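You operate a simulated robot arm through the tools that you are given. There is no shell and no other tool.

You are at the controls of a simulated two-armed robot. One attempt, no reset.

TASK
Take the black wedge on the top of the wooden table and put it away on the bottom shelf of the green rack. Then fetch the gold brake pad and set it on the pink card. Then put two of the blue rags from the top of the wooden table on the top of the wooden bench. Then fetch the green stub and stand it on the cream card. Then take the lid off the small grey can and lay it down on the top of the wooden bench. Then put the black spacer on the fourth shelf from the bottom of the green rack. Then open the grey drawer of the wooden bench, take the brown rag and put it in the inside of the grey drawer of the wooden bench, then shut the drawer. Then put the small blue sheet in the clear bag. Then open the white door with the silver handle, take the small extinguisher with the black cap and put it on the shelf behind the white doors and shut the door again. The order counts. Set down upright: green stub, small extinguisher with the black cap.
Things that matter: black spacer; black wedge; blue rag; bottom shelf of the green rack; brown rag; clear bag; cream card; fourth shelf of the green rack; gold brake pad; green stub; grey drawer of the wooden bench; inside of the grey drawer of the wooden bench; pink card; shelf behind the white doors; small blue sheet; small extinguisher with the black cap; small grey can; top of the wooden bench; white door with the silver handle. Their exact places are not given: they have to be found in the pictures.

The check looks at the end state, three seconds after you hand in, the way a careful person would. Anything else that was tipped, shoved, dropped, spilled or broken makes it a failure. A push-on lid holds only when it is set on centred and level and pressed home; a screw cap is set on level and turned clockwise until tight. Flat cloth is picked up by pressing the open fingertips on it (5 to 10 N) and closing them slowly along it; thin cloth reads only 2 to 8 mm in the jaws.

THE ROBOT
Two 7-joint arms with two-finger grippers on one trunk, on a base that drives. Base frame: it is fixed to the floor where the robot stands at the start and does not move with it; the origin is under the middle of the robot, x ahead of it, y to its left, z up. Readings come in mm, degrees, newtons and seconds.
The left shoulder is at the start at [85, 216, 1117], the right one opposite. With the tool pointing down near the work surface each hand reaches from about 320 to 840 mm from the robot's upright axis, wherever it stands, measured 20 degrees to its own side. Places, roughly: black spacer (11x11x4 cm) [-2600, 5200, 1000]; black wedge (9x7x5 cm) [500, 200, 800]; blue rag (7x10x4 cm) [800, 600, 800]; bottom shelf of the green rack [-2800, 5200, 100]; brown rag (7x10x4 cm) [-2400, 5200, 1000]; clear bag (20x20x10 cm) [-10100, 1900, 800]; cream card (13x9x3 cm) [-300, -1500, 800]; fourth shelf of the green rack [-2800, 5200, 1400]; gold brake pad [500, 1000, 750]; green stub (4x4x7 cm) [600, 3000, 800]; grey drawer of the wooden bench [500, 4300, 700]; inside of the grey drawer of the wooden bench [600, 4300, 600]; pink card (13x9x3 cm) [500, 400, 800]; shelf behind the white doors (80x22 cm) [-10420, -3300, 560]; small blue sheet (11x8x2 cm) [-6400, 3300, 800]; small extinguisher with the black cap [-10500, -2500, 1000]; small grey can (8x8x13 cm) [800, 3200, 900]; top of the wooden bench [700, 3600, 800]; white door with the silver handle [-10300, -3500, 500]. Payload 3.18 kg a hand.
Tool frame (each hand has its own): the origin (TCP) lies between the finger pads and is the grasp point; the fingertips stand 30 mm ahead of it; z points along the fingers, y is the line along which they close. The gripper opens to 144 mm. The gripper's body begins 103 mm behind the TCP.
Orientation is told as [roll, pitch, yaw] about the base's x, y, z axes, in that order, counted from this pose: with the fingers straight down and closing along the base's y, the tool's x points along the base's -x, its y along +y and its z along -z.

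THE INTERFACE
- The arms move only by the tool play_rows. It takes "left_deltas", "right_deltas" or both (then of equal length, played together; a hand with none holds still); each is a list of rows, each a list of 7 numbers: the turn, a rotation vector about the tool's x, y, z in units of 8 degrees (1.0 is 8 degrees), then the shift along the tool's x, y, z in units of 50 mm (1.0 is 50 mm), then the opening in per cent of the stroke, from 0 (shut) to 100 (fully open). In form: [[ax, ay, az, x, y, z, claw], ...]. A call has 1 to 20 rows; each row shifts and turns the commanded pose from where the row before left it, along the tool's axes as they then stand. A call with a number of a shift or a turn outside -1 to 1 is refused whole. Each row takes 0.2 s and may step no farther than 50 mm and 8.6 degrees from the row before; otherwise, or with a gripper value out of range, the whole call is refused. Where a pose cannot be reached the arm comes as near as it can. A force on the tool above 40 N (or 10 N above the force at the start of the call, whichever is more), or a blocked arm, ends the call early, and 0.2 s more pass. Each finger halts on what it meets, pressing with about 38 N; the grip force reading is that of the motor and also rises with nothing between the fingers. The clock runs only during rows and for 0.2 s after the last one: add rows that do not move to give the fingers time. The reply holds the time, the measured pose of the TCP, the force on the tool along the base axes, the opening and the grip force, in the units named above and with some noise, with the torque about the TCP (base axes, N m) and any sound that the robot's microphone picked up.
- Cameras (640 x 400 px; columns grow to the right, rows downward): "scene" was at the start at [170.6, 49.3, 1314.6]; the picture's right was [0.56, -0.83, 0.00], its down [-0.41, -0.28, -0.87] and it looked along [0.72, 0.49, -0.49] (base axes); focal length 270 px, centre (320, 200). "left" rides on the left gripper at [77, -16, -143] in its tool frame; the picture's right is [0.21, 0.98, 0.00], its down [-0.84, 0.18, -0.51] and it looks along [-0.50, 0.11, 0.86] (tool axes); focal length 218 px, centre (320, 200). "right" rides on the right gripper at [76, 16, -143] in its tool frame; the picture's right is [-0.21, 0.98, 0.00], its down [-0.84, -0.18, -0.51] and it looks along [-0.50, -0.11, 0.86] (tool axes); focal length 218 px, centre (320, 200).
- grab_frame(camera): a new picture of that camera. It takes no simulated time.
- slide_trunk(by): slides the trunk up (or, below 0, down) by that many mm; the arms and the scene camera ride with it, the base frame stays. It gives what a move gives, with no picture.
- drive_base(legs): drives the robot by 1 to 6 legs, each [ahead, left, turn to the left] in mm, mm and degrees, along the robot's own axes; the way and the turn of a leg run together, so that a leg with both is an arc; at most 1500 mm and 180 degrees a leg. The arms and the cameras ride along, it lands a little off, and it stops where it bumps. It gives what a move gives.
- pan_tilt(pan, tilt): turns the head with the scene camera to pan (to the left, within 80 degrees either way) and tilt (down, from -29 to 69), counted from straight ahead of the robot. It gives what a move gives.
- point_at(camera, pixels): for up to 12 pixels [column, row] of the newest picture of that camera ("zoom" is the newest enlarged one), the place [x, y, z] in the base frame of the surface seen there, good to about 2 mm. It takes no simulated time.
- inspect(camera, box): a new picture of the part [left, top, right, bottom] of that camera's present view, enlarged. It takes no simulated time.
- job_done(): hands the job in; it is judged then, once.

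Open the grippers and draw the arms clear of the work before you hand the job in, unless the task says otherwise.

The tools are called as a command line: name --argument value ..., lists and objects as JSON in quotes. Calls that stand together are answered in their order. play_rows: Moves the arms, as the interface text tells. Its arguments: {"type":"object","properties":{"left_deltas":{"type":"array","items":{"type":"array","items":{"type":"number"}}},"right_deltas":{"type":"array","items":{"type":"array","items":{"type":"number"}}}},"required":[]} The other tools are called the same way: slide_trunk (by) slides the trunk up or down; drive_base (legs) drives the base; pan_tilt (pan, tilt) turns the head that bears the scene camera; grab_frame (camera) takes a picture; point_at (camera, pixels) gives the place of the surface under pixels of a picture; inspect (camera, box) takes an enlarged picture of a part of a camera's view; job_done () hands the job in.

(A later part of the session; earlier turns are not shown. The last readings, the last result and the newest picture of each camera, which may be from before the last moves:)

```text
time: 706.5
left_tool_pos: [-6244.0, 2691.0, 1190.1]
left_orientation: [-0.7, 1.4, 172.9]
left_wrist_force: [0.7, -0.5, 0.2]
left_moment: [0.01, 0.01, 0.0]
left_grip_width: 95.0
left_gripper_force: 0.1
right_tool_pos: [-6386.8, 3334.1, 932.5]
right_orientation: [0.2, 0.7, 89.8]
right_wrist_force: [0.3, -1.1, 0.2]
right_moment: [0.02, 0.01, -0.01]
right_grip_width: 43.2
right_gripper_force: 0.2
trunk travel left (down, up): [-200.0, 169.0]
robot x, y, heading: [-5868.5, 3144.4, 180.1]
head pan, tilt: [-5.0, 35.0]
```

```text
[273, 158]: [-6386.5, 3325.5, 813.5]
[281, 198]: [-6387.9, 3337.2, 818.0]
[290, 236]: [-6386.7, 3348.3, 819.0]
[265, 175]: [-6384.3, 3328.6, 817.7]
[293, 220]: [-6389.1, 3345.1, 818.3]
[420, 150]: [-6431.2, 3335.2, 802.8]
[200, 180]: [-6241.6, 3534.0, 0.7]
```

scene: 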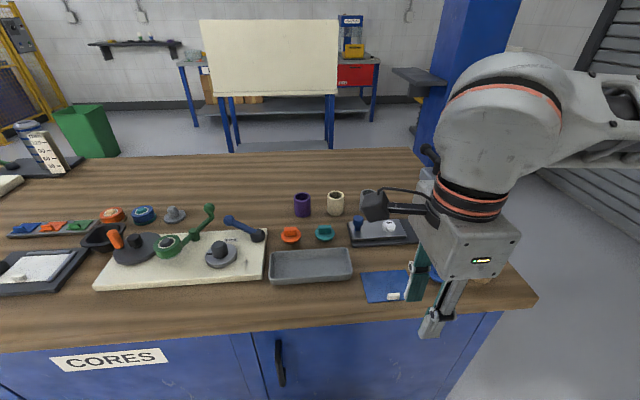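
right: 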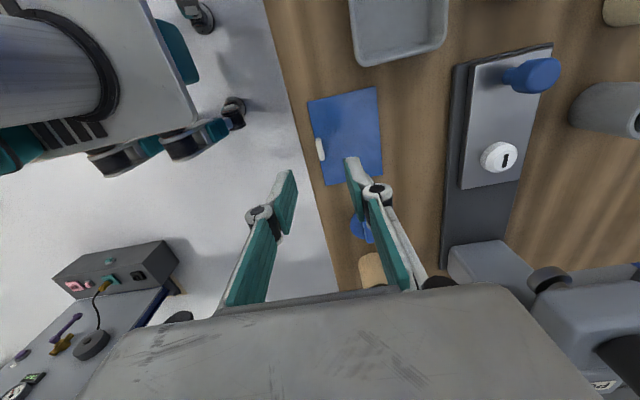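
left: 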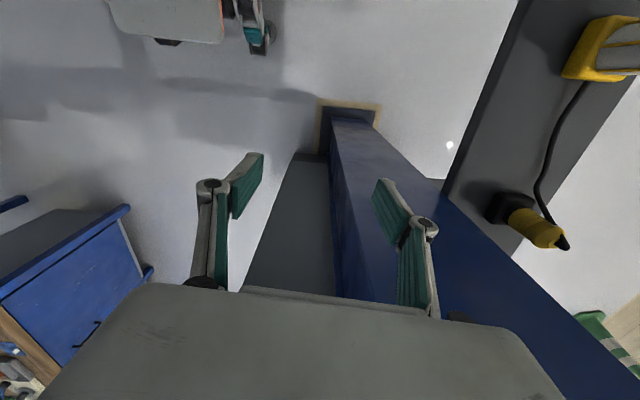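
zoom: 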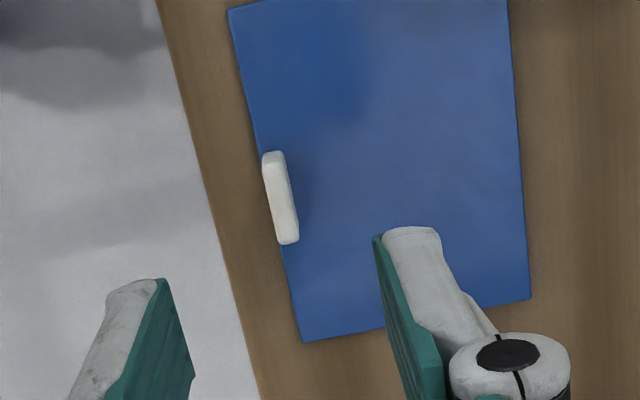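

Tab centre (−6387,3337). I lower so the tips come just above the sheet, then close gently.

play_rows --right_deltas '[[0, 0, 0, -0.06, 0, 0.6, 25], [0, 0, 0, 0, 0, 0.6, 25], [0, 0, 0, 0, 0, 0.5, 25], [0, 0, 0, 0, 0, 0.17, 25], [0, 0, 0, 0, 0, 0, 25]]'

grab_frame --camera "right"

inspect --camera "scene" --box '[340, 220, 500, 330]'

```text
time: 707.7
left_tool_pos: [-6244.9, 2690.6, 1189.7]
left_orientation: [-0.7, 1.3, 173.0]
left_wrist_force: [0.2, 0.9, 0.0]
left_moment: [0.0, 0.0, -0.02]
left_grip_width: 94.9
left_gripper_force: 0.1
right_tool_pos: [-6386.8, 3338.5, 836.8]
right_orientation: [0.1, 0.7, 89.7]
right_wrist_force: [-0.6, -0.9, -0.3]
right_moment: [-0.02, 0.0, -0.02]
right_grip_width: 36.0
right_gripper_force: 0.0
trunk travel left (down, up): [-200.0, 169.0]
robot x, y, heading: [-5863.9, 3145.2, 179.9]
head pan, tilt: [-5.0, 35.0]
```

```text
taken
```

right: 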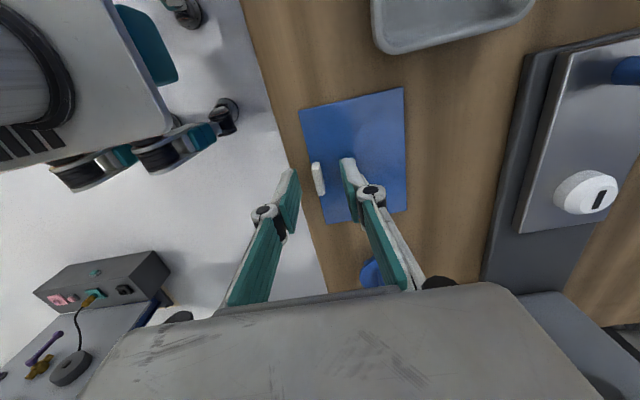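

```text
3.64 times, centred on (420, 275) of scene
```

zoom: 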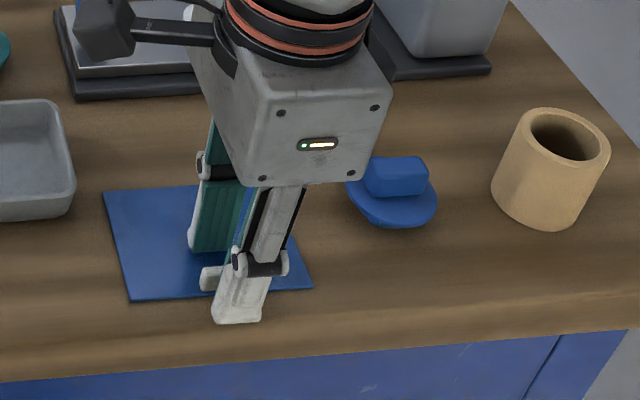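

TCP lines up with the tab. I close slowly on it.

play_rows --right_deltas '[[0, 0, 0, 0, 0, 0, 18], [0, 0, 0, 0, 0, 0, 12], [0, 0, 0, 0, 0, 0, 8], [0, 0, 0, 0, 0, 0, 5], [0, 0, 0, 0, 0, 0, 2], [0, 0, 0, 0, 0, 0, 0], [0, 0, 0, 0, 0, 0, 0]]'

grab_frame --camera "right"

```text
time: 709.3
left_tool_pos: [-6244.4, 2691.6, 1189.0]
left_orientation: [-0.7, 1.2, 173.0]
left_wrist_force: [-0.4, 0.2, 0.1]
left_moment: [-0.02, -0.01, -0.01]
left_grip_width: 95.0
left_gripper_force: 0.0
right_tool_pos: [-6386.7, 3337.4, 838.3]
right_orientation: [0.0, 0.7, 89.7]
right_wrist_force: [0.1, 0.5, -0.2]
right_moment: [-0.01, 0.01, 0.01]
right_grip_width: 5.8
right_gripper_force: 36.8
trunk travel left (down, up): [-200.0, 169.0]
robot x, y, heading: [-5868.8, 3143.6, 179.7]
head pan, tilt: [-5.0, 35.0]
```

```text
taken
```

right: 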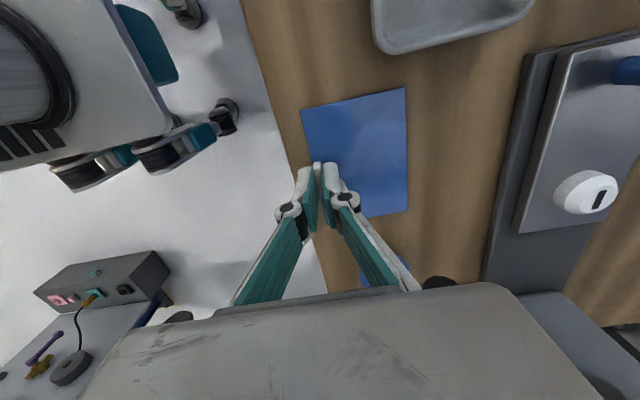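

Grip reads 5.8 mm: the tab is held. I lift and check the sheet.

play_rows --right_deltas '[[0, 0, 0, 0, 0, -0.1, 0], [0, 0, 0, 0, 0, -0.3, 0], [0, 0, 0, 0, 0, -0.6, 0], [0, 0, 0, 0, 0, -0.8, 0], [0, 0, 0, 0, 0, 0, 0]]'

grab_frame --camera "right"

grab_frame --camera "scene"

```text
time: 710.5
left_tool_pos: [-6245.2, 2689.5, 1188.8]
left_orientation: [-0.8, 1.4, 173.0]
left_wrist_force: [-0.5, 0.9, 0.3]
left_moment: [-0.01, 0.01, -0.01]
left_grip_width: 94.9
left_gripper_force: 0.0
right_tool_pos: [-6388.1, 3337.9, 926.9]
right_orientation: [-0.1, 0.7, 89.7]
right_wrist_force: [-0.3, 0.2, -0.4]
right_moment: [-0.03, -0.02, 0.01]
right_grip_width: 6.3
right_gripper_force: 37.1
trunk travel left (down, up): [-200.0, 169.0]
robot x, y, heading: [-5868.2, 3141.0, 180.1]
head pan, tilt: [-5.0, 35.0]
```

```text
taken
```

right: 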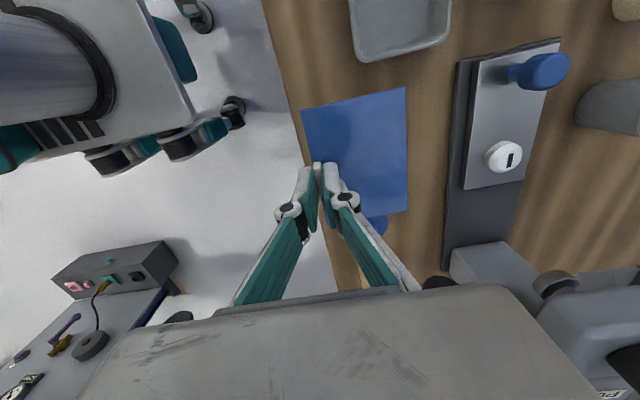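

```text
taken
```

scene: 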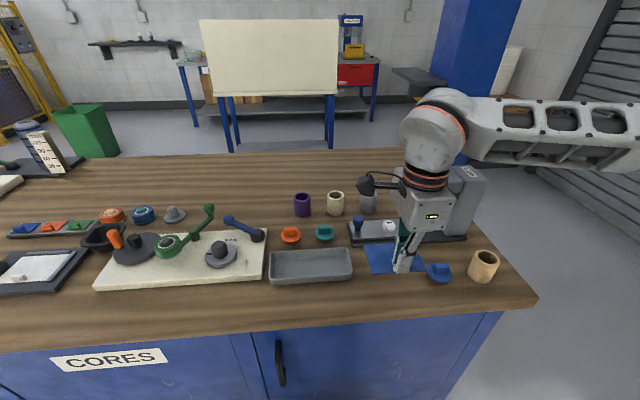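

The sheet is held. I retract and raise it, then back away and look for the route west.

play_rows --right_deltas '[[0, 0, 0, 0, -0.4, -0.7, 0], [0, 0, 0, 0, -0.5, -0.7, 0], [0, 0, 0, 0, -0.6, -0.6, 0], [0, 0, 0, 0, -0.6, -0.5, 0], [0, 0, 0, 0, 0, 0, 0]]'

drive_base --legs '[[-250, 0, 0], [0, 900, 0], [0, 900, 0]]'

pan_tilt --pan 10 --tilt 15

grab_frame --camera "scene"

```text
time: 711.7
left_tool_pos: [-6245.8, 2691.0, 1189.3]
left_orientation: [-0.7, 1.4, 173.1]
left_wrist_force: [-1.2, 0.8, -0.6]
left_moment: [-0.02, 0.01, 0.0]
left_grip_width: 95.2
left_gripper_force: 0.0
right_tool_pos: [-6285.0, 3339.7, 1052.4]
right_orientation: [0.0, 0.7, 89.7]
right_wrist_force: [0.4, -0.3, 0.0]
right_moment: [-0.03, -0.06, 0.01]
right_grip_width: 6.0
right_gripper_force: 36.9
trunk travel left (down, up): [-200.0, 169.0]
robot x, y, heading: [-5868.9, 3146.4, 179.9]
head pan, tilt: [-5.0, 35.0]
```

```text
time: 729.1
left_tool_pos: [-5995.9, 909.9, 1188.7]
left_orientation: [-0.6, 1.3, 173.1]
left_wrist_force: [-0.4, -0.2, -0.3]
left_moment: [-0.03, -0.01, 0.01]
left_grip_width: 94.8
left_gripper_force: 0.0
right_tool_pos: [-6036.2, 1559.2, 1053.7]
right_orientation: [0.1, 0.7, 89.8]
right_wrist_force: [-0.2, -0.3, -0.8]
right_moment: [0.02, 0.0, 0.0]
right_grip_width: 6.2
right_gripper_force: 36.8
trunk travel left (down, up): [-200.0, 169.0]
robot x, y, heading: [-5617.5, 1368.6, -180.0]
head pan, tilt: [-5.0, 35.0]
```

```text
time: 729.9
left_tool_pos: [-5996.1, 909.8, 1189.9]
left_orientation: [-0.6, 1.4, 173.2]
left_wrist_force: [-0.6, -0.3, 0.6]
left_moment: [0.0, -0.01, 0.0]
left_grip_width: 94.9
left_gripper_force: 0.1
right_tool_pos: [-6037.5, 1559.7, 1053.5]
right_orientation: [0.1, 0.7, 89.9]
right_wrist_force: [0.2, 0.5, -0.7]
right_moment: [0.0, -0.01, -0.02]
right_grip_width: 6.3
right_gripper_force: 36.8
trunk travel left (down, up): [-200.0, 169.0]
robot x, y, heading: [-5621.9, 1363.3, -179.9]
head pan, tilt: [10.0, 15.0]
```

```text
taken
```

scene: 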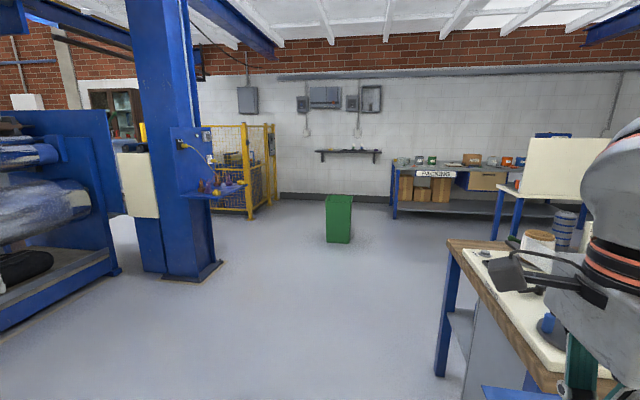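

A PACKING bench shows ahead at (450,180). I measure the bin, the column and that bench.

point_at --camera "scene" --pixels '[[338, 241], [328, 240], [350, 240], [190, 275], [165, 275], [220, 265], [398, 215], [440, 188], [500, 185], [445, 375], [450, 250], [435, 160]]'

inspect --camera "scene" --box '[380, 140, 520, 225]'

```text
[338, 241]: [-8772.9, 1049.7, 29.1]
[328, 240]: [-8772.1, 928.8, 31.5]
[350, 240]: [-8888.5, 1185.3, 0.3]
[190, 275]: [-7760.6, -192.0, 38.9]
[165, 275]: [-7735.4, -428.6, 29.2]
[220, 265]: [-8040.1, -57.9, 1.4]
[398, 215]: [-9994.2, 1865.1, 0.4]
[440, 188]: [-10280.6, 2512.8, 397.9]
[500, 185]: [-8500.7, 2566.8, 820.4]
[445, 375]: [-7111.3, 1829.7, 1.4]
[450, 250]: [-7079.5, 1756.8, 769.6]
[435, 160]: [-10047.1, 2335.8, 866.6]
```

```text
4.57 times, centred on (450, 182) of scene
```

zoom: 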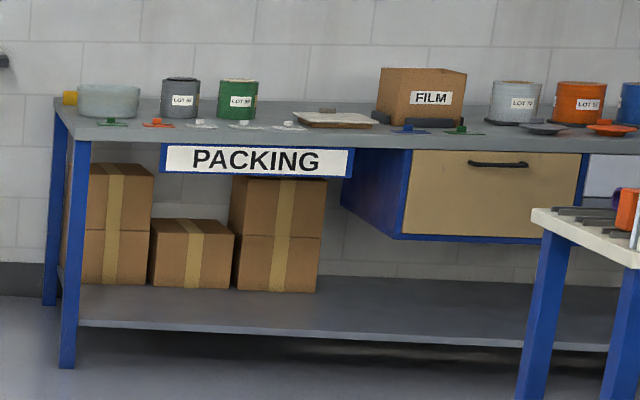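

The clear bag seems to be the translucent item on the packing bench's left end. I drive west past the blue bench, keeping clear of the green bin.

drive_base --legs '[[1250, -50, 0], [850, 0, 0]]'

drive_base --legs '[[1000, -200, 0]]'

pan_tilt --pan -5 --tilt 25

grab_frame --camera "scene"

```text
time: 740.4
left_tool_pos: [-8096.2, 939.8, 1189.8]
left_orientation: [-0.7, 1.2, 174.0]
left_wrist_force: [-0.6, -0.2, -0.3]
left_moment: [0.0, -0.04, 0.0]
left_grip_width: 94.9
left_gripper_force: 0.1
right_tool_pos: [-8147.2, 1588.9, 1053.9]
right_orientation: [0.1, 0.7, 90.7]
right_wrist_force: [-0.1, 0.3, -0.8]
right_moment: [-0.02, -0.01, -0.01]
right_grip_width: 6.2
right_gripper_force: 37.1
trunk travel left (down, up): [-200.0, 169.0]
robot x, y, heading: [-7723.4, 1397.4, -179.3]
head pan, tilt: [10.0, 15.0]
```

```text
time: 745.7
left_tool_pos: [-9112.0, 1131.7, 1188.8]
left_orientation: [-0.8, 1.3, 173.4]
left_wrist_force: [-0.6, 0.3, -0.1]
left_moment: [-0.03, -0.01, 0.0]
left_grip_width: 94.9
left_gripper_force: 0.1
right_tool_pos: [-9155.3, 1779.6, 1053.2]
right_orientation: [0.0, 0.7, 90.1]
right_wrist_force: [0.2, 1.2, 0.1]
right_moment: [0.0, 0.0, -0.02]
right_grip_width: 6.2
right_gripper_force: 37.4
trunk travel left (down, up): [-200.0, 169.0]
robot x, y, heading: [-8737.7, 1586.2, -179.7]
head pan, tilt: [10.0, 15.0]
```

```text
time: 746.4
left_tool_pos: [-9110.8, 1130.3, 1188.4]
left_orientation: [-0.6, 1.3, 173.6]
left_wrist_force: [0.1, -0.2, -0.3]
left_moment: [-0.01, 0.01, 0.02]
left_grip_width: 95.1
left_gripper_force: 0.0
right_tool_pos: [-9155.7, 1780.0, 1053.2]
right_orientation: [0.0, 0.6, 90.2]
right_wrist_force: [-0.6, 0.3, -0.9]
right_moment: [0.0, -0.02, 0.01]
right_grip_width: 5.9
right_gripper_force: 36.7
trunk travel left (down, up): [-200.0, 169.0]
robot x, y, heading: [-8737.1, 1586.6, -179.4]
head pan, tilt: [-5.0, 25.0]
```

```text
taken
```

scene: 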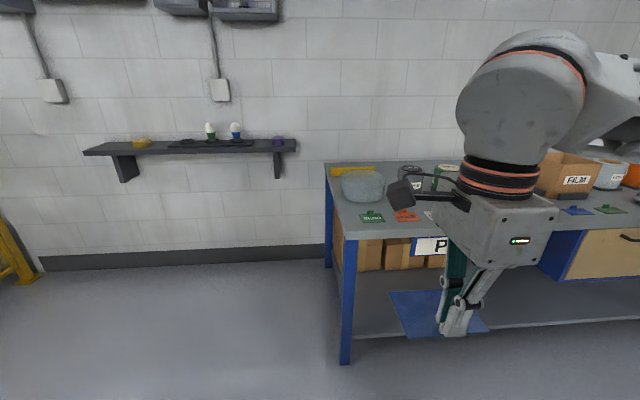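

The bag is at (363,186). I zoom in on it.

inspect --camera "scene" --box '[315, 150, 445, 235]'

point_at --camera "zoom" --pixels '[[240, 100], [140, 130], [340, 130], [240, 150], [240, 200], [240, 230], [150, 180], [330, 190], [240, 120], [60, 110], [270, 320], [430, 320]]'

```text
4.71 times, centred on (380, 192) of scene
```

zoom: 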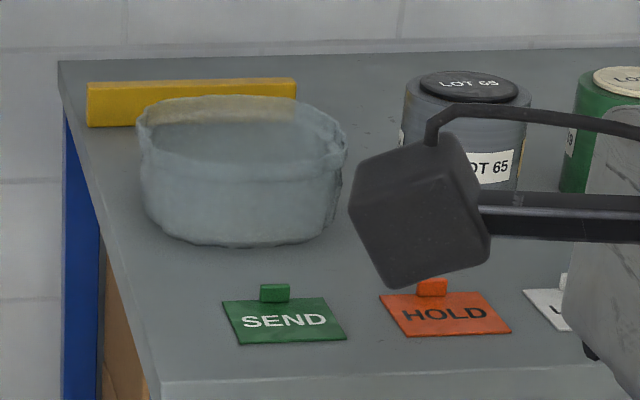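

```text
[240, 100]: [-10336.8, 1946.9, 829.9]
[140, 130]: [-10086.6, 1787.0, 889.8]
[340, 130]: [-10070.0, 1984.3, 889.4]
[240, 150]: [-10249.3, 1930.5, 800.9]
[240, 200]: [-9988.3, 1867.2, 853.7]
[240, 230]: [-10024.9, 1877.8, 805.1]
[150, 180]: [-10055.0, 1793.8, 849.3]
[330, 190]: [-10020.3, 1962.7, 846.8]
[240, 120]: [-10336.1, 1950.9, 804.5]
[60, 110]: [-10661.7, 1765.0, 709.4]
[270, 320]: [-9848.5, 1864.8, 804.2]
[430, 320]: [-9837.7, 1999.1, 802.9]
```

The bag is an open-topped clear basin: centre ≈(−10080,1887), rim z≈890. I drive closer so the right hand can reach over it.

drive_base --legs '[[400, -60, -0.5], [350, -48, 0]]'

grab_frame --camera "right"

grab_frame --camera "scene"

```text
time: 750.9
left_tool_pos: [-9867.5, 1236.8, 1190.1]
left_orientation: [-0.5, 1.3, 173.2]
left_wrist_force: [0.0, 0.5, -0.2]
left_moment: [-0.03, -0.04, 0.0]
left_grip_width: 95.0
left_gripper_force: 0.0
right_tool_pos: [-9908.3, 1885.7, 1054.2]
right_orientation: [0.1, 0.7, 89.9]
right_wrist_force: [0.1, -0.5, -0.7]
right_moment: [0.0, -0.04, -0.01]
right_grip_width: 6.1
right_gripper_force: 37.0
trunk travel left (down, up): [-200.0, 169.0]
robot x, y, heading: [-9490.0, 1689.3, -179.9]
head pan, tilt: [-5.0, 25.0]
```

```text
taken
```

right: 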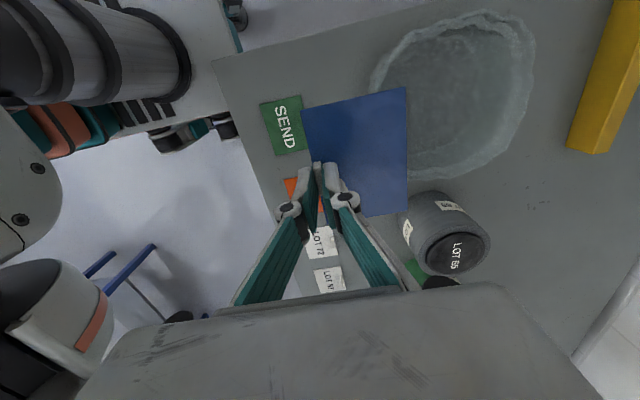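

```text
taken
```

scene: 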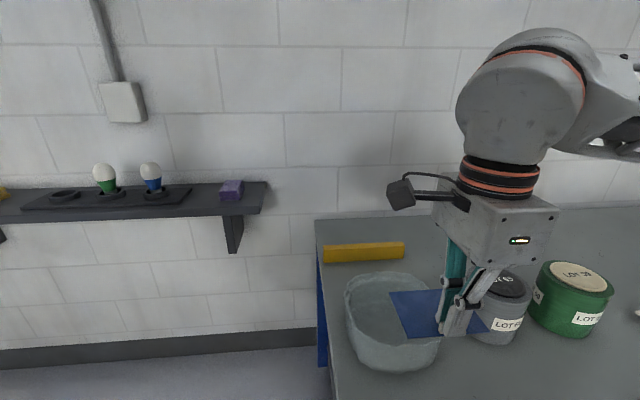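

I measure the bag's rim and the nearby LOT 65 can from above.

point_at --camera "right" --pixels '[[378, 78], [430, 28], [485, 14], [530, 50], [510, 130], [460, 172], [425, 178], [455, 100], [460, 255], [440, 200], [412, 230]]'

point_at --camera "scene" --pixels '[[348, 290], [390, 272], [440, 345], [395, 365], [360, 325], [395, 300], [500, 300], [500, 340]]'

```text
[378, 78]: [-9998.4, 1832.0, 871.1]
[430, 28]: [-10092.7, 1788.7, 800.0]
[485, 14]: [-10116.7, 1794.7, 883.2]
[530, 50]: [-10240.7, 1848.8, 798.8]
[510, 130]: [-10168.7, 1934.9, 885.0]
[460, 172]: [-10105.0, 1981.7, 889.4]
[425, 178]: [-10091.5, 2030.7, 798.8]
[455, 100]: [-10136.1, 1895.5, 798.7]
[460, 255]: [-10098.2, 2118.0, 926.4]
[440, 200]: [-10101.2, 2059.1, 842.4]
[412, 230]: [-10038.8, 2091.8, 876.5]
```

```text
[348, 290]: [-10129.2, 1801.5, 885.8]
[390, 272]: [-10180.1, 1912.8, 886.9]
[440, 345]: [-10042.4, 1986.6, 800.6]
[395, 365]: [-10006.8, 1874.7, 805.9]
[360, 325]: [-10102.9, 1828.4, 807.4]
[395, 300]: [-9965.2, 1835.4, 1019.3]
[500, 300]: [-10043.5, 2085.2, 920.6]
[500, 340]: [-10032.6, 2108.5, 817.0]
```

Bag centre (−10084,1888). I move the sheet over it: TCP to (−10050,1888).

play_rows --right_deltas '[[0, 0, 0, -0.015, 0.71, 0, 0], [0, 0, 0, -0.015, 0.71, 0, 0], [0, 0, 0, -0.015, 0.71, 0.1, 0], [0, 0, 0, 0, 0.7, 0.3, 0], [0, 0, 0, 0, 0, 0, 0]]'

grab_frame --camera "right"

grab_frame --camera "scene"

```text
time: 752.0
left_tool_pos: [-9866.2, 1236.8, 1190.8]
left_orientation: [-0.6, 1.2, 173.3]
left_wrist_force: [-0.2, 0.4, 0.2]
left_moment: [0.01, 0.01, 0.0]
left_grip_width: 94.9
left_gripper_force: 0.1
right_tool_pos: [-10048.7, 1888.3, 1033.3]
right_orientation: [0.1, 0.8, 90.0]
right_wrist_force: [-0.2, -0.8, 0.2]
right_moment: [0.01, -0.03, -0.04]
right_grip_width: 5.9
right_gripper_force: 37.3
trunk travel left (down, up): [-200.0, 169.0]
robot x, y, heading: [-9488.8, 1690.3, -179.9]
head pan, tilt: [-5.0, 25.0]
```

```text
taken
```

right: 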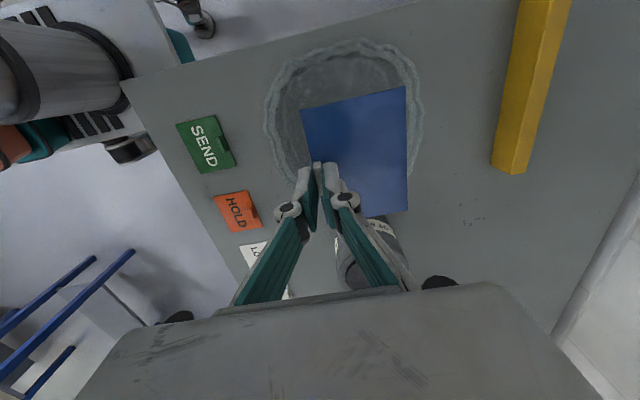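

```text
taken
```

scene: 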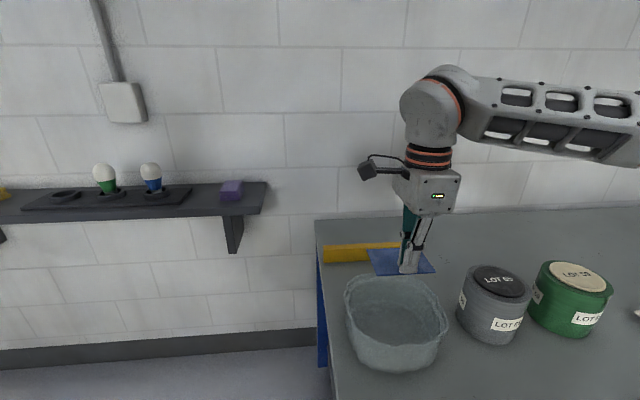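

Positioned over the bag. I lower the sheet into it.

play_rows --right_deltas '[[0, 0, 0, 0, 0, 0.7, 0], [0, 0, 0, 0, 0, 0.7, 0], [0, 0, 0, 0, 0, 0.6, 0], [0, 0, 0, 0, 0, 0.5, 0], [0, 0, 0, 0, 0, 0, 0]]'

grab_frame --camera "right"

grab_frame --camera "scene"

```text
time: 753.2
left_tool_pos: [-9865.0, 1236.5, 1189.3]
left_orientation: [-0.6, 1.3, 173.2]
left_wrist_force: [0.1, -0.2, -0.7]
left_moment: [0.03, -0.01, -0.01]
left_grip_width: 94.9
left_gripper_force: 0.0
right_tool_pos: [-10048.7, 1885.0, 909.8]
right_orientation: [0.0, 0.8, 89.9]
right_wrist_force: [0.2, -0.6, 0.1]
right_moment: [0.01, 0.01, 0.03]
right_grip_width: 6.4
right_gripper_force: 36.9
trunk travel left (down, up): [-200.0, 169.0]
robot x, y, heading: [-9489.3, 1695.8, -180.1]
head pan, tilt: [-5.0, 25.0]
```

```text
taken
```

right: 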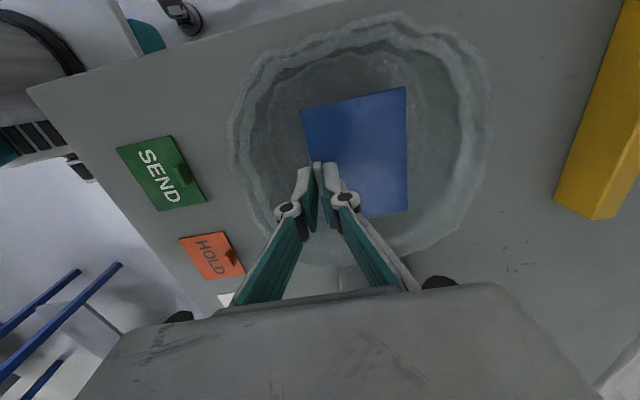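

```text
taken
```

scene: 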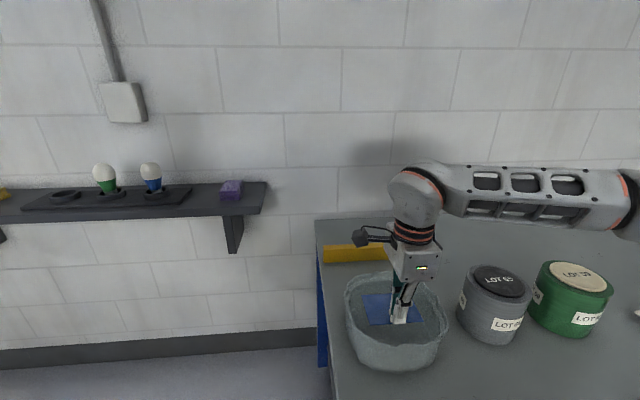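

The sheet is inside the rim. I lower about 50 mm more, watching the force.

play_rows --right_deltas '[[0, 0, 0, 0, 0, 0.4, 0], [0, 0, 0, 0, 0, 0.4, 0], [0, 0, 0, 0, 0, 0.2, 0], [0, 0, 0, 0, 0, 0, 0]]'

grab_frame --camera "right"

```text
time: 754.2
left_tool_pos: [-9867.6, 1237.6, 1188.6]
left_orientation: [-0.6, 1.3, 173.2]
left_wrist_force: [-0.6, -0.2, 1.0]
left_moment: [0.03, 0.01, 0.01]
left_grip_width: 94.8
left_gripper_force: 0.1
right_tool_pos: [-10049.9, 1885.6, 859.2]
right_orientation: [0.1, 0.7, 89.8]
right_wrist_force: [0.5, 0.3, -0.5]
right_moment: [0.0, 0.03, 0.03]
right_grip_width: 6.3
right_gripper_force: 36.8
trunk travel left (down, up): [-200.0, 169.0]
robot x, y, heading: [-9488.5, 1694.9, -180.0]
head pan, tilt: [-5.0, 25.0]
```

```text
taken
```

right: 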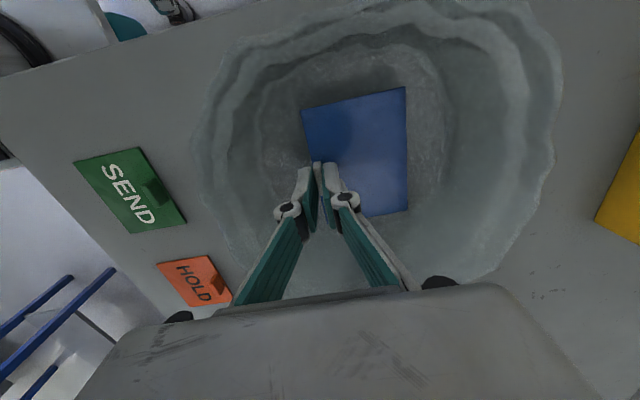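

I lower in small steps toward the bag floor.

play_rows --right_deltas '[[0, 0, 0, 0, 0, 0.12, 0], [0, 0, 0, 0, 0, 0.08, 0], [0, 0, 0, 0, 0, 0, 0]]'

play_rows --right_deltas '[[0, 0, 0, 0, 0, 0.05, 0], [0, 0, 0, 0, 0, 0, 0]]'

```text
time: 755.0
left_tool_pos: [-9866.9, 1236.4, 1189.1]
left_orientation: [-0.6, 1.3, 173.2]
left_wrist_force: [-0.6, -0.6, 0.0]
left_moment: [0.0, 0.02, -0.03]
left_grip_width: 94.9
left_gripper_force: 0.0
right_tool_pos: [-10048.3, 1887.4, 849.4]
right_orientation: [0.1, 0.7, 89.9]
right_wrist_force: [0.0, 0.1, -0.4]
right_moment: [0.01, 0.0, 0.01]
right_grip_width: 6.0
right_gripper_force: 37.4
trunk travel left (down, up): [-200.0, 169.0]
robot x, y, heading: [-9494.6, 1690.1, -179.8]
head pan, tilt: [-5.0, 25.0]
```

```text
time: 755.6
left_tool_pos: [-9866.2, 1236.5, 1189.5]
left_orientation: [-0.6, 1.3, 173.2]
left_wrist_force: [0.1, -0.5, 0.2]
left_moment: [0.02, 0.03, -0.02]
left_grip_width: 94.8
left_gripper_force: 0.0
right_tool_pos: [-10048.9, 1887.0, 847.7]
right_orientation: [0.0, 0.7, 89.8]
right_wrist_force: [0.5, 0.0, -0.6]
right_moment: [-0.01, -0.01, 0.02]
right_grip_width: 6.1
right_gripper_force: 36.7
trunk travel left (down, up): [-200.0, 169.0]
robot x, y, heading: [-9487.7, 1690.9, -180.2]
head pan, tilt: [-5.0, 25.0]
```

The sheet is a few millimetres above the floor. I open the fingers slowly.

play_rows --right_deltas '[[0, 0, 0, 0, 0, 0.03, 0], [0, 0, 0, 0, 0, 0, 6], [0, 0, 0, 0, 0, 0, 9], [0, 0, 0, 0, 0, 0, 14], [0, 0, 0, 0, 0, 0, 18], [0, 0, 0, 0, 0, 0, 20]]'

grab_frame --camera "right"

```text
time: 757.0
left_tool_pos: [-9866.3, 1236.9, 1189.6]
left_orientation: [-0.6, 1.3, 173.2]
left_wrist_force: [-0.4, 1.0, -0.1]
left_moment: [0.02, -0.01, 0.01]
left_grip_width: 95.2
left_gripper_force: 0.1
right_tool_pos: [-10048.2, 1886.0, 844.6]
right_orientation: [0.1, 0.7, 89.9]
right_wrist_force: [-0.6, -0.4, -1.3]
right_moment: [-0.01, 0.03, 0.0]
right_grip_width: 28.6
right_gripper_force: 0.1
trunk travel left (down, up): [-200.0, 169.0]
robot x, y, heading: [-9491.0, 1692.0, -179.8]
head pan, tilt: [-5.0, 25.0]
```

```text
taken
```

right: 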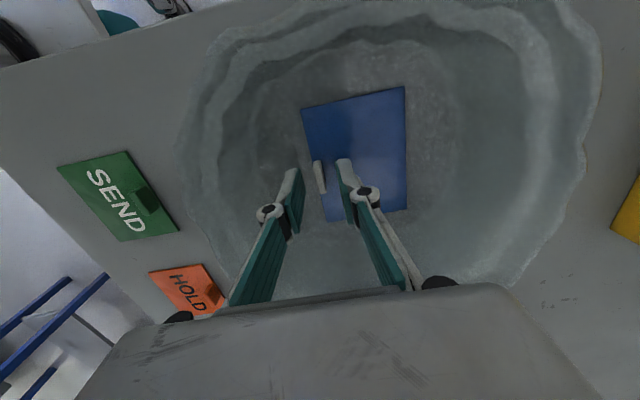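

The sheet lies in the bag, tab free. I rise straight up out of the bag.

play_rows --right_deltas '[[0, 0, 0, 0, 0, -0.3, 20], [0, 0, 0, 0, 0, -0.7, 20], [0, 0, 0, 0, 0, -0.8, 20], [0, 0, 0, 0, 0, -0.8, 20], [0, 0, 0, 0, 0, -0.8, 20], [0, 0, 0, 0, -0.6, -0.5, 20], [0, 0, 0, 0, -0.8, -0.3, 20], [0, 0, 0, 0, -0.8, 0, 20], [0, 0, 0, 0, 0, 0, 20]]'

grab_frame --camera "right"

grab_frame --camera "scene"

```text
time: 759.0
left_tool_pos: [-9866.8, 1237.5, 1188.7]
left_orientation: [-0.7, 1.2, 173.2]
left_wrist_force: [0.4, -1.3, -0.4]
left_moment: [-0.03, -0.02, 0.01]
left_grip_width: 94.9
left_gripper_force: 0.0
right_tool_pos: [-9938.6, 1885.1, 1054.0]
right_orientation: [0.1, 0.7, 89.9]
right_wrist_force: [-0.7, 0.6, 0.5]
right_moment: [0.04, 0.0, -0.01]
right_grip_width: 28.7
right_gripper_force: 0.0
trunk travel left (down, up): [-200.0, 169.0]
robot x, y, heading: [-9489.9, 1694.5, -179.9]
head pan, tilt: [-5.0, 25.0]
```

```text
taken
```

right: 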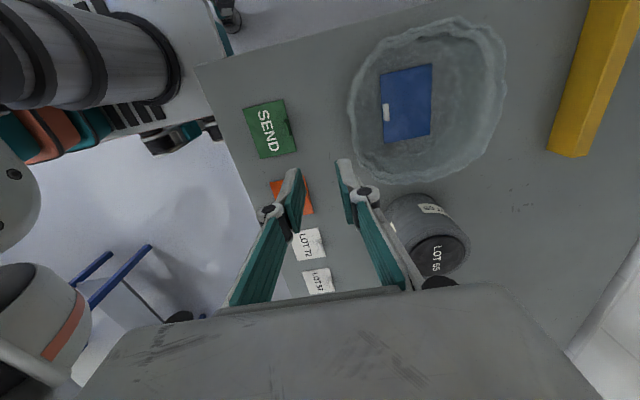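

```text
taken
```

scene: 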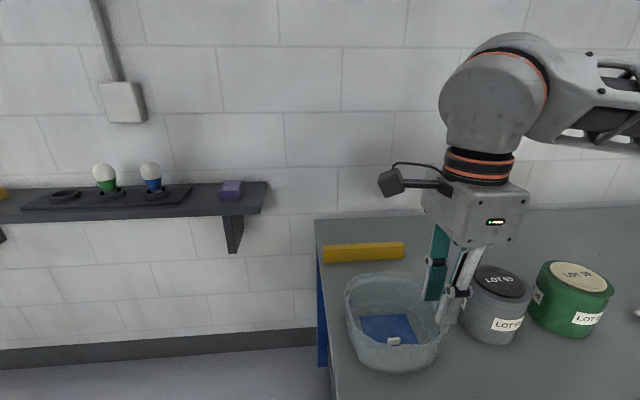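

The sheet lies in the bag. Last task: the extinguisher near (−10500,−2500). I back away and turn to face −y to look along the west wall.

drive_base --legs '[[-500, 0, 0], [0, 700, 0], [0, 0, 90]]'

pan_tilt --pan -10 --tilt 15

grab_frame --camera "scene"

```text
time: 764.9
left_tool_pos: [-9363.5, 975.4, 1189.3]
left_orientation: [-0.7, 1.3, 173.2]
left_wrist_force: [0.3, 0.1, -0.5]
left_moment: [-0.12, 0.0, 0.02]
left_grip_width: 94.9
left_gripper_force: 0.0
right_tool_pos: [-9434.8, 1623.9, 1053.9]
right_orientation: [0.0, 0.7, 89.9]
right_wrist_force: [-0.2, 0.8, -0.2]
right_moment: [-0.06, 0.01, 0.0]
right_grip_width: 28.9
right_gripper_force: 0.1
trunk travel left (down, up): [-200.0, 169.0]
robot x, y, heading: [-8987.6, 1428.1, -179.9]
head pan, tilt: [-5.0, 25.0]
stopped in leg 2: the robot was blocked; the commanded pose is now the measured one
```

```text
time: 765.6
left_tool_pos: [-9363.5, 972.2, 1189.6]
left_orientation: [-0.9, 1.3, 173.2]
left_wrist_force: [0.7, -0.3, -0.8]
left_moment: [0.04, -0.02, 0.03]
left_grip_width: 95.1
left_gripper_force: 0.0
right_tool_pos: [-9435.2, 1621.5, 1054.3]
right_orientation: [0.1, 0.6, 90.0]
right_wrist_force: [0.7, -0.3, -0.5]
right_moment: [-0.04, 0.0, 0.02]
right_grip_width: 28.9
right_gripper_force: 0.0
trunk travel left (down, up): [-200.0, 169.0]
robot x, y, heading: [-8987.9, 1430.2, -179.8]
head pan, tilt: [-10.0, 15.0]
```

```text
taken
```

scene: 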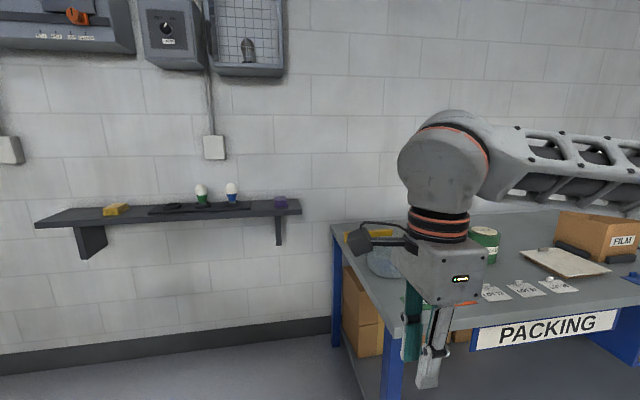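

I touched the green bin on my left. I move back away from it and check it still stands.

drive_base --legs '[[0, -80, 0], [-150, 0, 0]]'

pan_tilt --pan 75 --tilt 35

grab_frame --camera "scene"

grab_frame --camera "left"

```text
time: 768.0
left_tool_pos: [-9210.0, 1053.0, 1188.5]
left_orientation: [-0.8, 1.4, 173.3]
left_wrist_force: [0.6, 0.4, 0.3]
left_moment: [-0.01, 0.05, 0.0]
left_grip_width: 95.2
left_gripper_force: 0.0
right_tool_pos: [-9282.7, 1702.3, 1055.0]
right_orientation: [0.2, 0.7, 90.1]
right_wrist_force: [0.2, -0.2, 0.3]
right_moment: [0.0, 0.02, 0.0]
right_grip_width: 28.6
right_gripper_force: 0.0
trunk travel left (down, up): [-200.0, 169.0]
robot x, y, heading: [-8833.4, 1512.3, -180.1]
head pan, tilt: [-10.0, 15.0]
```

```text
time: 769.6
left_tool_pos: [-9211.0, 1054.1, 1188.5]
left_orientation: [-0.8, 1.4, 173.4]
left_wrist_force: [-0.2, 0.5, 0.1]
left_moment: [0.0, -0.03, 0.0]
left_grip_width: 95.0
left_gripper_force: 0.0
right_tool_pos: [-9283.0, 1702.6, 1055.2]
right_orientation: [0.1, 0.7, 90.1]
right_wrist_force: [-0.5, -0.1, -0.5]
right_moment: [-0.01, 0.03, 0.01]
right_grip_width: 28.5
right_gripper_force: 0.0
trunk travel left (down, up): [-200.0, 169.0]
robot x, y, heading: [-8833.3, 1509.1, -179.9]
head pan, tilt: [75.0, 35.0]
```

```text
taken
```

scene: 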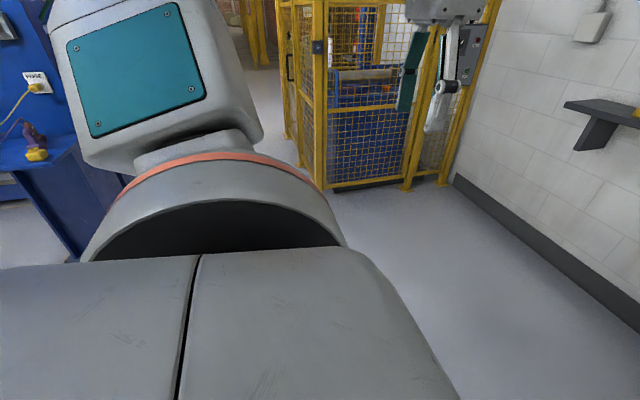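

```text
taken
```

left: 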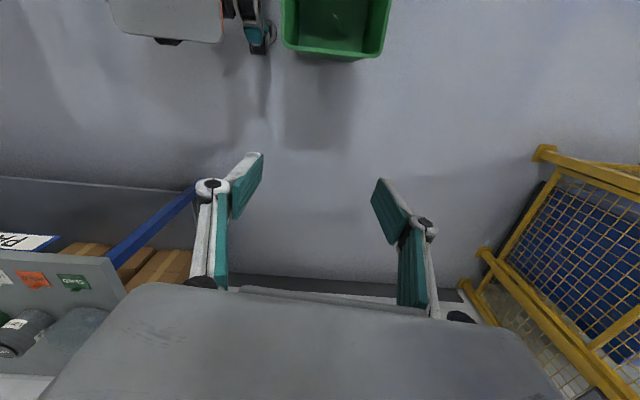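

The green bin stands upright. I measure it and the yellow cage for the route.

point_at --camera "left" --pixels '[[287, 40], [378, 55], [388, 10], [335, 50], [545, 155], [485, 255], [600, 400], [470, 290]]'

point_at --camera "scene" --pixels '[[410, 188], [325, 190], [440, 182], [290, 140], [285, 60], [460, 180], [600, 130], [40, 170]]'

```text
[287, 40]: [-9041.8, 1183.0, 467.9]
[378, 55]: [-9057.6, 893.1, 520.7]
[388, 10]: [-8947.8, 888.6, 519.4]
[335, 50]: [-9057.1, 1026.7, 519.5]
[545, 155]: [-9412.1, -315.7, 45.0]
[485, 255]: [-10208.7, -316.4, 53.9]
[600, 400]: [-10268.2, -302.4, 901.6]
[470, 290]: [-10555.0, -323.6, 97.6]
```

```text
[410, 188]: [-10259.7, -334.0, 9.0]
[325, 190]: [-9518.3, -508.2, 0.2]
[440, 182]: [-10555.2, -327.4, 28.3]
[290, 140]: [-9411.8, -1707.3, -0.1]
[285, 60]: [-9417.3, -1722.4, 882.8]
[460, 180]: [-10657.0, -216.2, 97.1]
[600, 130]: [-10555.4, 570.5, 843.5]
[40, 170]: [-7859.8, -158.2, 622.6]
```

I plan to pass west of the bin, then south through the corridor between cage (x −9412) and column. First west to x≈−9350, then turn to face −y and go.

drive_base --legs '[[517, 0, 0], [0, 0, 90]]'

drive_base --legs '[[600, 0, 0], [600, 0, 0]]'

pan_tilt --pan 20 --tilt 15

grab_frame --camera "scene"

```text
time: 776.4
left_tool_pos: [-8904.7, 1125.2, 1187.9]
left_orientation: [-0.8, 1.2, -97.4]
left_wrist_force: [0.0, 0.1, 0.2]
left_moment: [0.04, -0.01, 0.0]
left_grip_width: 95.0
left_gripper_force: 0.0
right_tool_pos: [-9554.5, 1061.9, 1053.9]
right_orientation: [0.2, 0.6, 179.4]
right_wrist_force: [-0.2, 0.5, 0.4]
right_moment: [-0.01, 0.01, 0.01]
right_grip_width: 28.8
right_gripper_force: 0.1
trunk travel left (down, up): [-200.0, 169.0]
robot x, y, heading: [-9353.8, 1504.8, -90.5]
head pan, tilt: [75.0, 35.0]
```

```text
time: 782.9
left_tool_pos: [-8903.2, -92.0, 1189.3]
left_orientation: [-0.8, 1.3, -96.7]
left_wrist_force: [0.7, 0.0, -0.1]
left_moment: [0.02, -0.01, -0.03]
left_grip_width: 95.1
left_gripper_force: 0.0
right_tool_pos: [-9552.5, -163.8, 1055.1]
right_orientation: [0.0, 0.7, -180.0]
right_wrist_force: [0.4, 0.2, -0.3]
right_moment: [0.03, -0.01, 0.0]
right_grip_width: 28.6
right_gripper_force: 0.1
trunk travel left (down, up): [-200.0, 169.0]
robot x, y, heading: [-9358.9, 287.3, -89.7]
head pan, tilt: [75.0, 35.0]
```

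```text
time: 784.2
left_tool_pos: [-8902.7, -92.2, 1189.2]
left_orientation: [-0.7, 1.2, -96.7]
left_wrist_force: [0.3, 0.0, 0.5]
left_moment: [0.0, 0.0, 0.0]
left_grip_width: 95.1
left_gripper_force: 0.1
right_tool_pos: [-9551.5, -162.9, 1054.0]
right_orientation: [0.1, 0.6, -180.0]
right_wrist_force: [-0.2, -0.1, 0.4]
right_moment: [0.0, 0.02, 0.0]
right_grip_width: 28.7
right_gripper_force: 0.0
trunk travel left (down, up): [-200.0, 169.0]
robot x, y, heading: [-9358.3, 282.9, -90.0]
head pan, tilt: [20.0, 15.0]
```

```text
taken
```

scene: 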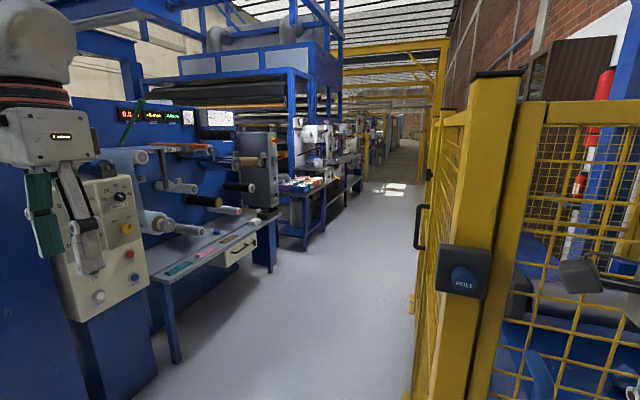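

The corridor runs between the machine and the cage. I measure its width and what lies beyond.

point_at --camera "scene" --pixels '[[170, 355], [270, 270], [300, 250], [415, 390], [420, 240], [410, 300], [240, 280], [330, 230], [395, 190], [570, 80], [605, 90], [360, 185]]'

inspect --camera "scene" --box '[240, 80, 460, 260]'

```text
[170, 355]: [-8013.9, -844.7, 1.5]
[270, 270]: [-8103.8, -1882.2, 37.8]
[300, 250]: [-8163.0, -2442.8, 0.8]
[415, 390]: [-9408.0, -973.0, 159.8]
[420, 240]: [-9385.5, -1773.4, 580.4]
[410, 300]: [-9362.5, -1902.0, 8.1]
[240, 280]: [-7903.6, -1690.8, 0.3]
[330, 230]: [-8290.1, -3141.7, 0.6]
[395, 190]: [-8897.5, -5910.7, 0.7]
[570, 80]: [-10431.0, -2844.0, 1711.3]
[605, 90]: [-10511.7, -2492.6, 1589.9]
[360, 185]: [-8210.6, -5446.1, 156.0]
```

```text
2.22 times, centred on (350, 170) of scene
```

zoom: 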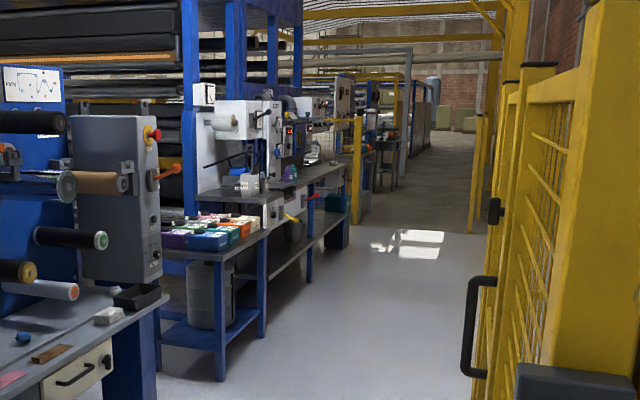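

I shift to the corridor's middle (x≈−8790) and drive south ~2200 mm.

drive_base --legs '[[0, 570, 0], [1100, 0, 0]]'

drive_base --legs '[[1000, 0, 0]]'

pan_tilt --pan -50 --tilt 20

grab_frame --camera "scene"

```text
time: 795.0
left_tool_pos: [-8343.8, -1209.7, 1188.7]
left_orientation: [-0.7, 1.3, -97.6]
left_wrist_force: [-1.1, 0.6, 1.0]
left_moment: [0.07, 0.04, -0.01]
left_grip_width: 95.1
left_gripper_force: 0.1
right_tool_pos: [-8993.0, -1270.7, 1054.9]
right_orientation: [0.1, 0.6, 179.1]
right_wrist_force: [-0.4, -0.7, -0.7]
right_moment: [0.01, 0.02, -0.02]
right_grip_width: 28.8
right_gripper_force: 0.1
trunk travel left (down, up): [-200.0, 169.0]
robot x, y, heading: [-8795.0, -826.0, -91.0]
head pan, tilt: [20.0, 15.0]
```

```text
time: 800.2
left_tool_pos: [-8346.1, -2215.9, 1189.2]
left_orientation: [-0.8, 1.3, -96.9]
left_wrist_force: [0.5, -0.7, 0.0]
left_moment: [0.04, 0.0, -0.03]
left_grip_width: 95.1
left_gripper_force: 0.0
right_tool_pos: [-8996.4, -2285.6, 1054.2]
right_orientation: [0.0, 0.6, 179.9]
right_wrist_force: [0.0, 0.5, -0.1]
right_moment: [-0.01, 0.0, -0.04]
right_grip_width: 28.9
right_gripper_force: 0.1
trunk travel left (down, up): [-200.0, 169.0]
robot x, y, heading: [-8800.8, -1837.7, -90.0]
head pan, tilt: [20.0, 15.0]
```

```text
time: 801.6
left_tool_pos: [-8346.6, -2216.1, 1188.8]
left_orientation: [-0.9, 1.3, -96.8]
left_wrist_force: [0.5, 0.0, -0.1]
left_moment: [-0.02, 0.01, 0.03]
left_grip_width: 95.1
left_gripper_force: 0.0
right_tool_pos: [-8995.3, -2285.7, 1056.1]
right_orientation: [0.2, 0.6, 179.8]
right_wrist_force: [-0.2, 0.1, -0.4]
right_moment: [-0.01, -0.01, 0.01]
right_grip_width: 28.7
right_gripper_force: 0.0
trunk travel left (down, up): [-200.0, 169.0]
robot x, y, heading: [-8799.6, -1834.8, -90.1]
head pan, tilt: [-50.0, 20.0]
```

```text
taken
```

scene: 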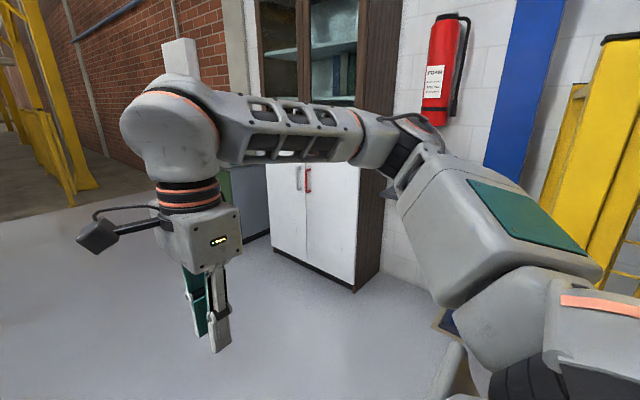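

I see the tall cabinet with white lower doors (one silver, one red handle). I drive 800 mm further before turning west, clear of the cage.

drive_base --legs '[[800, 0, 0], [0, 0, -90]]'

pan_tilt --pan 0 --tilt 20

grab_frame --camera "scene"

```text
time: 809.7
left_tool_pos: [-9179.4, -3071.0, 1188.9]
left_orientation: [-0.8, 1.3, 172.8]
left_wrist_force: [0.7, -0.2, -0.2]
left_moment: [-0.01, -0.04, -0.01]
left_grip_width: 94.9
left_gripper_force: 0.1
right_tool_pos: [-9247.4, -2423.3, 1055.1]
right_orientation: [0.2, 0.6, 89.6]
right_wrist_force: [-0.2, 0.3, 0.6]
right_moment: [0.02, -0.01, 0.01]
right_grip_width: 28.9
right_gripper_force: 0.1
trunk travel left (down, up): [-200.0, 169.0]
robot x, y, heading: [-8798.3, -2621.3, 179.9]
head pan, tilt: [-50.0, 20.0]
```

```text
time: 810.9
left_tool_pos: [-9179.9, -3071.9, 1188.9]
left_orientation: [-0.8, 1.3, 173.0]
left_wrist_force: [0.3, -0.2, -0.3]
left_moment: [-0.01, 0.02, 0.0]
left_grip_width: 95.2
left_gripper_force: 0.2
right_tool_pos: [-9246.8, -2423.0, 1054.9]
right_orientation: [0.2, 0.7, 89.6]
right_wrist_force: [-0.9, -0.1, 0.1]
right_moment: [0.0, -0.01, -0.02]
right_grip_width: 29.0
right_gripper_force: 0.0
trunk travel left (down, up): [-200.0, 169.0]
robot x, y, heading: [-8799.5, -2622.3, 179.9]
head pan, tilt: [0.0, 20.0]
```

```text
taken
```

scene: 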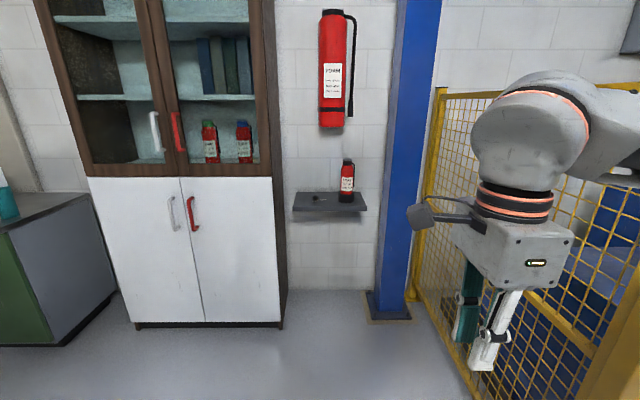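

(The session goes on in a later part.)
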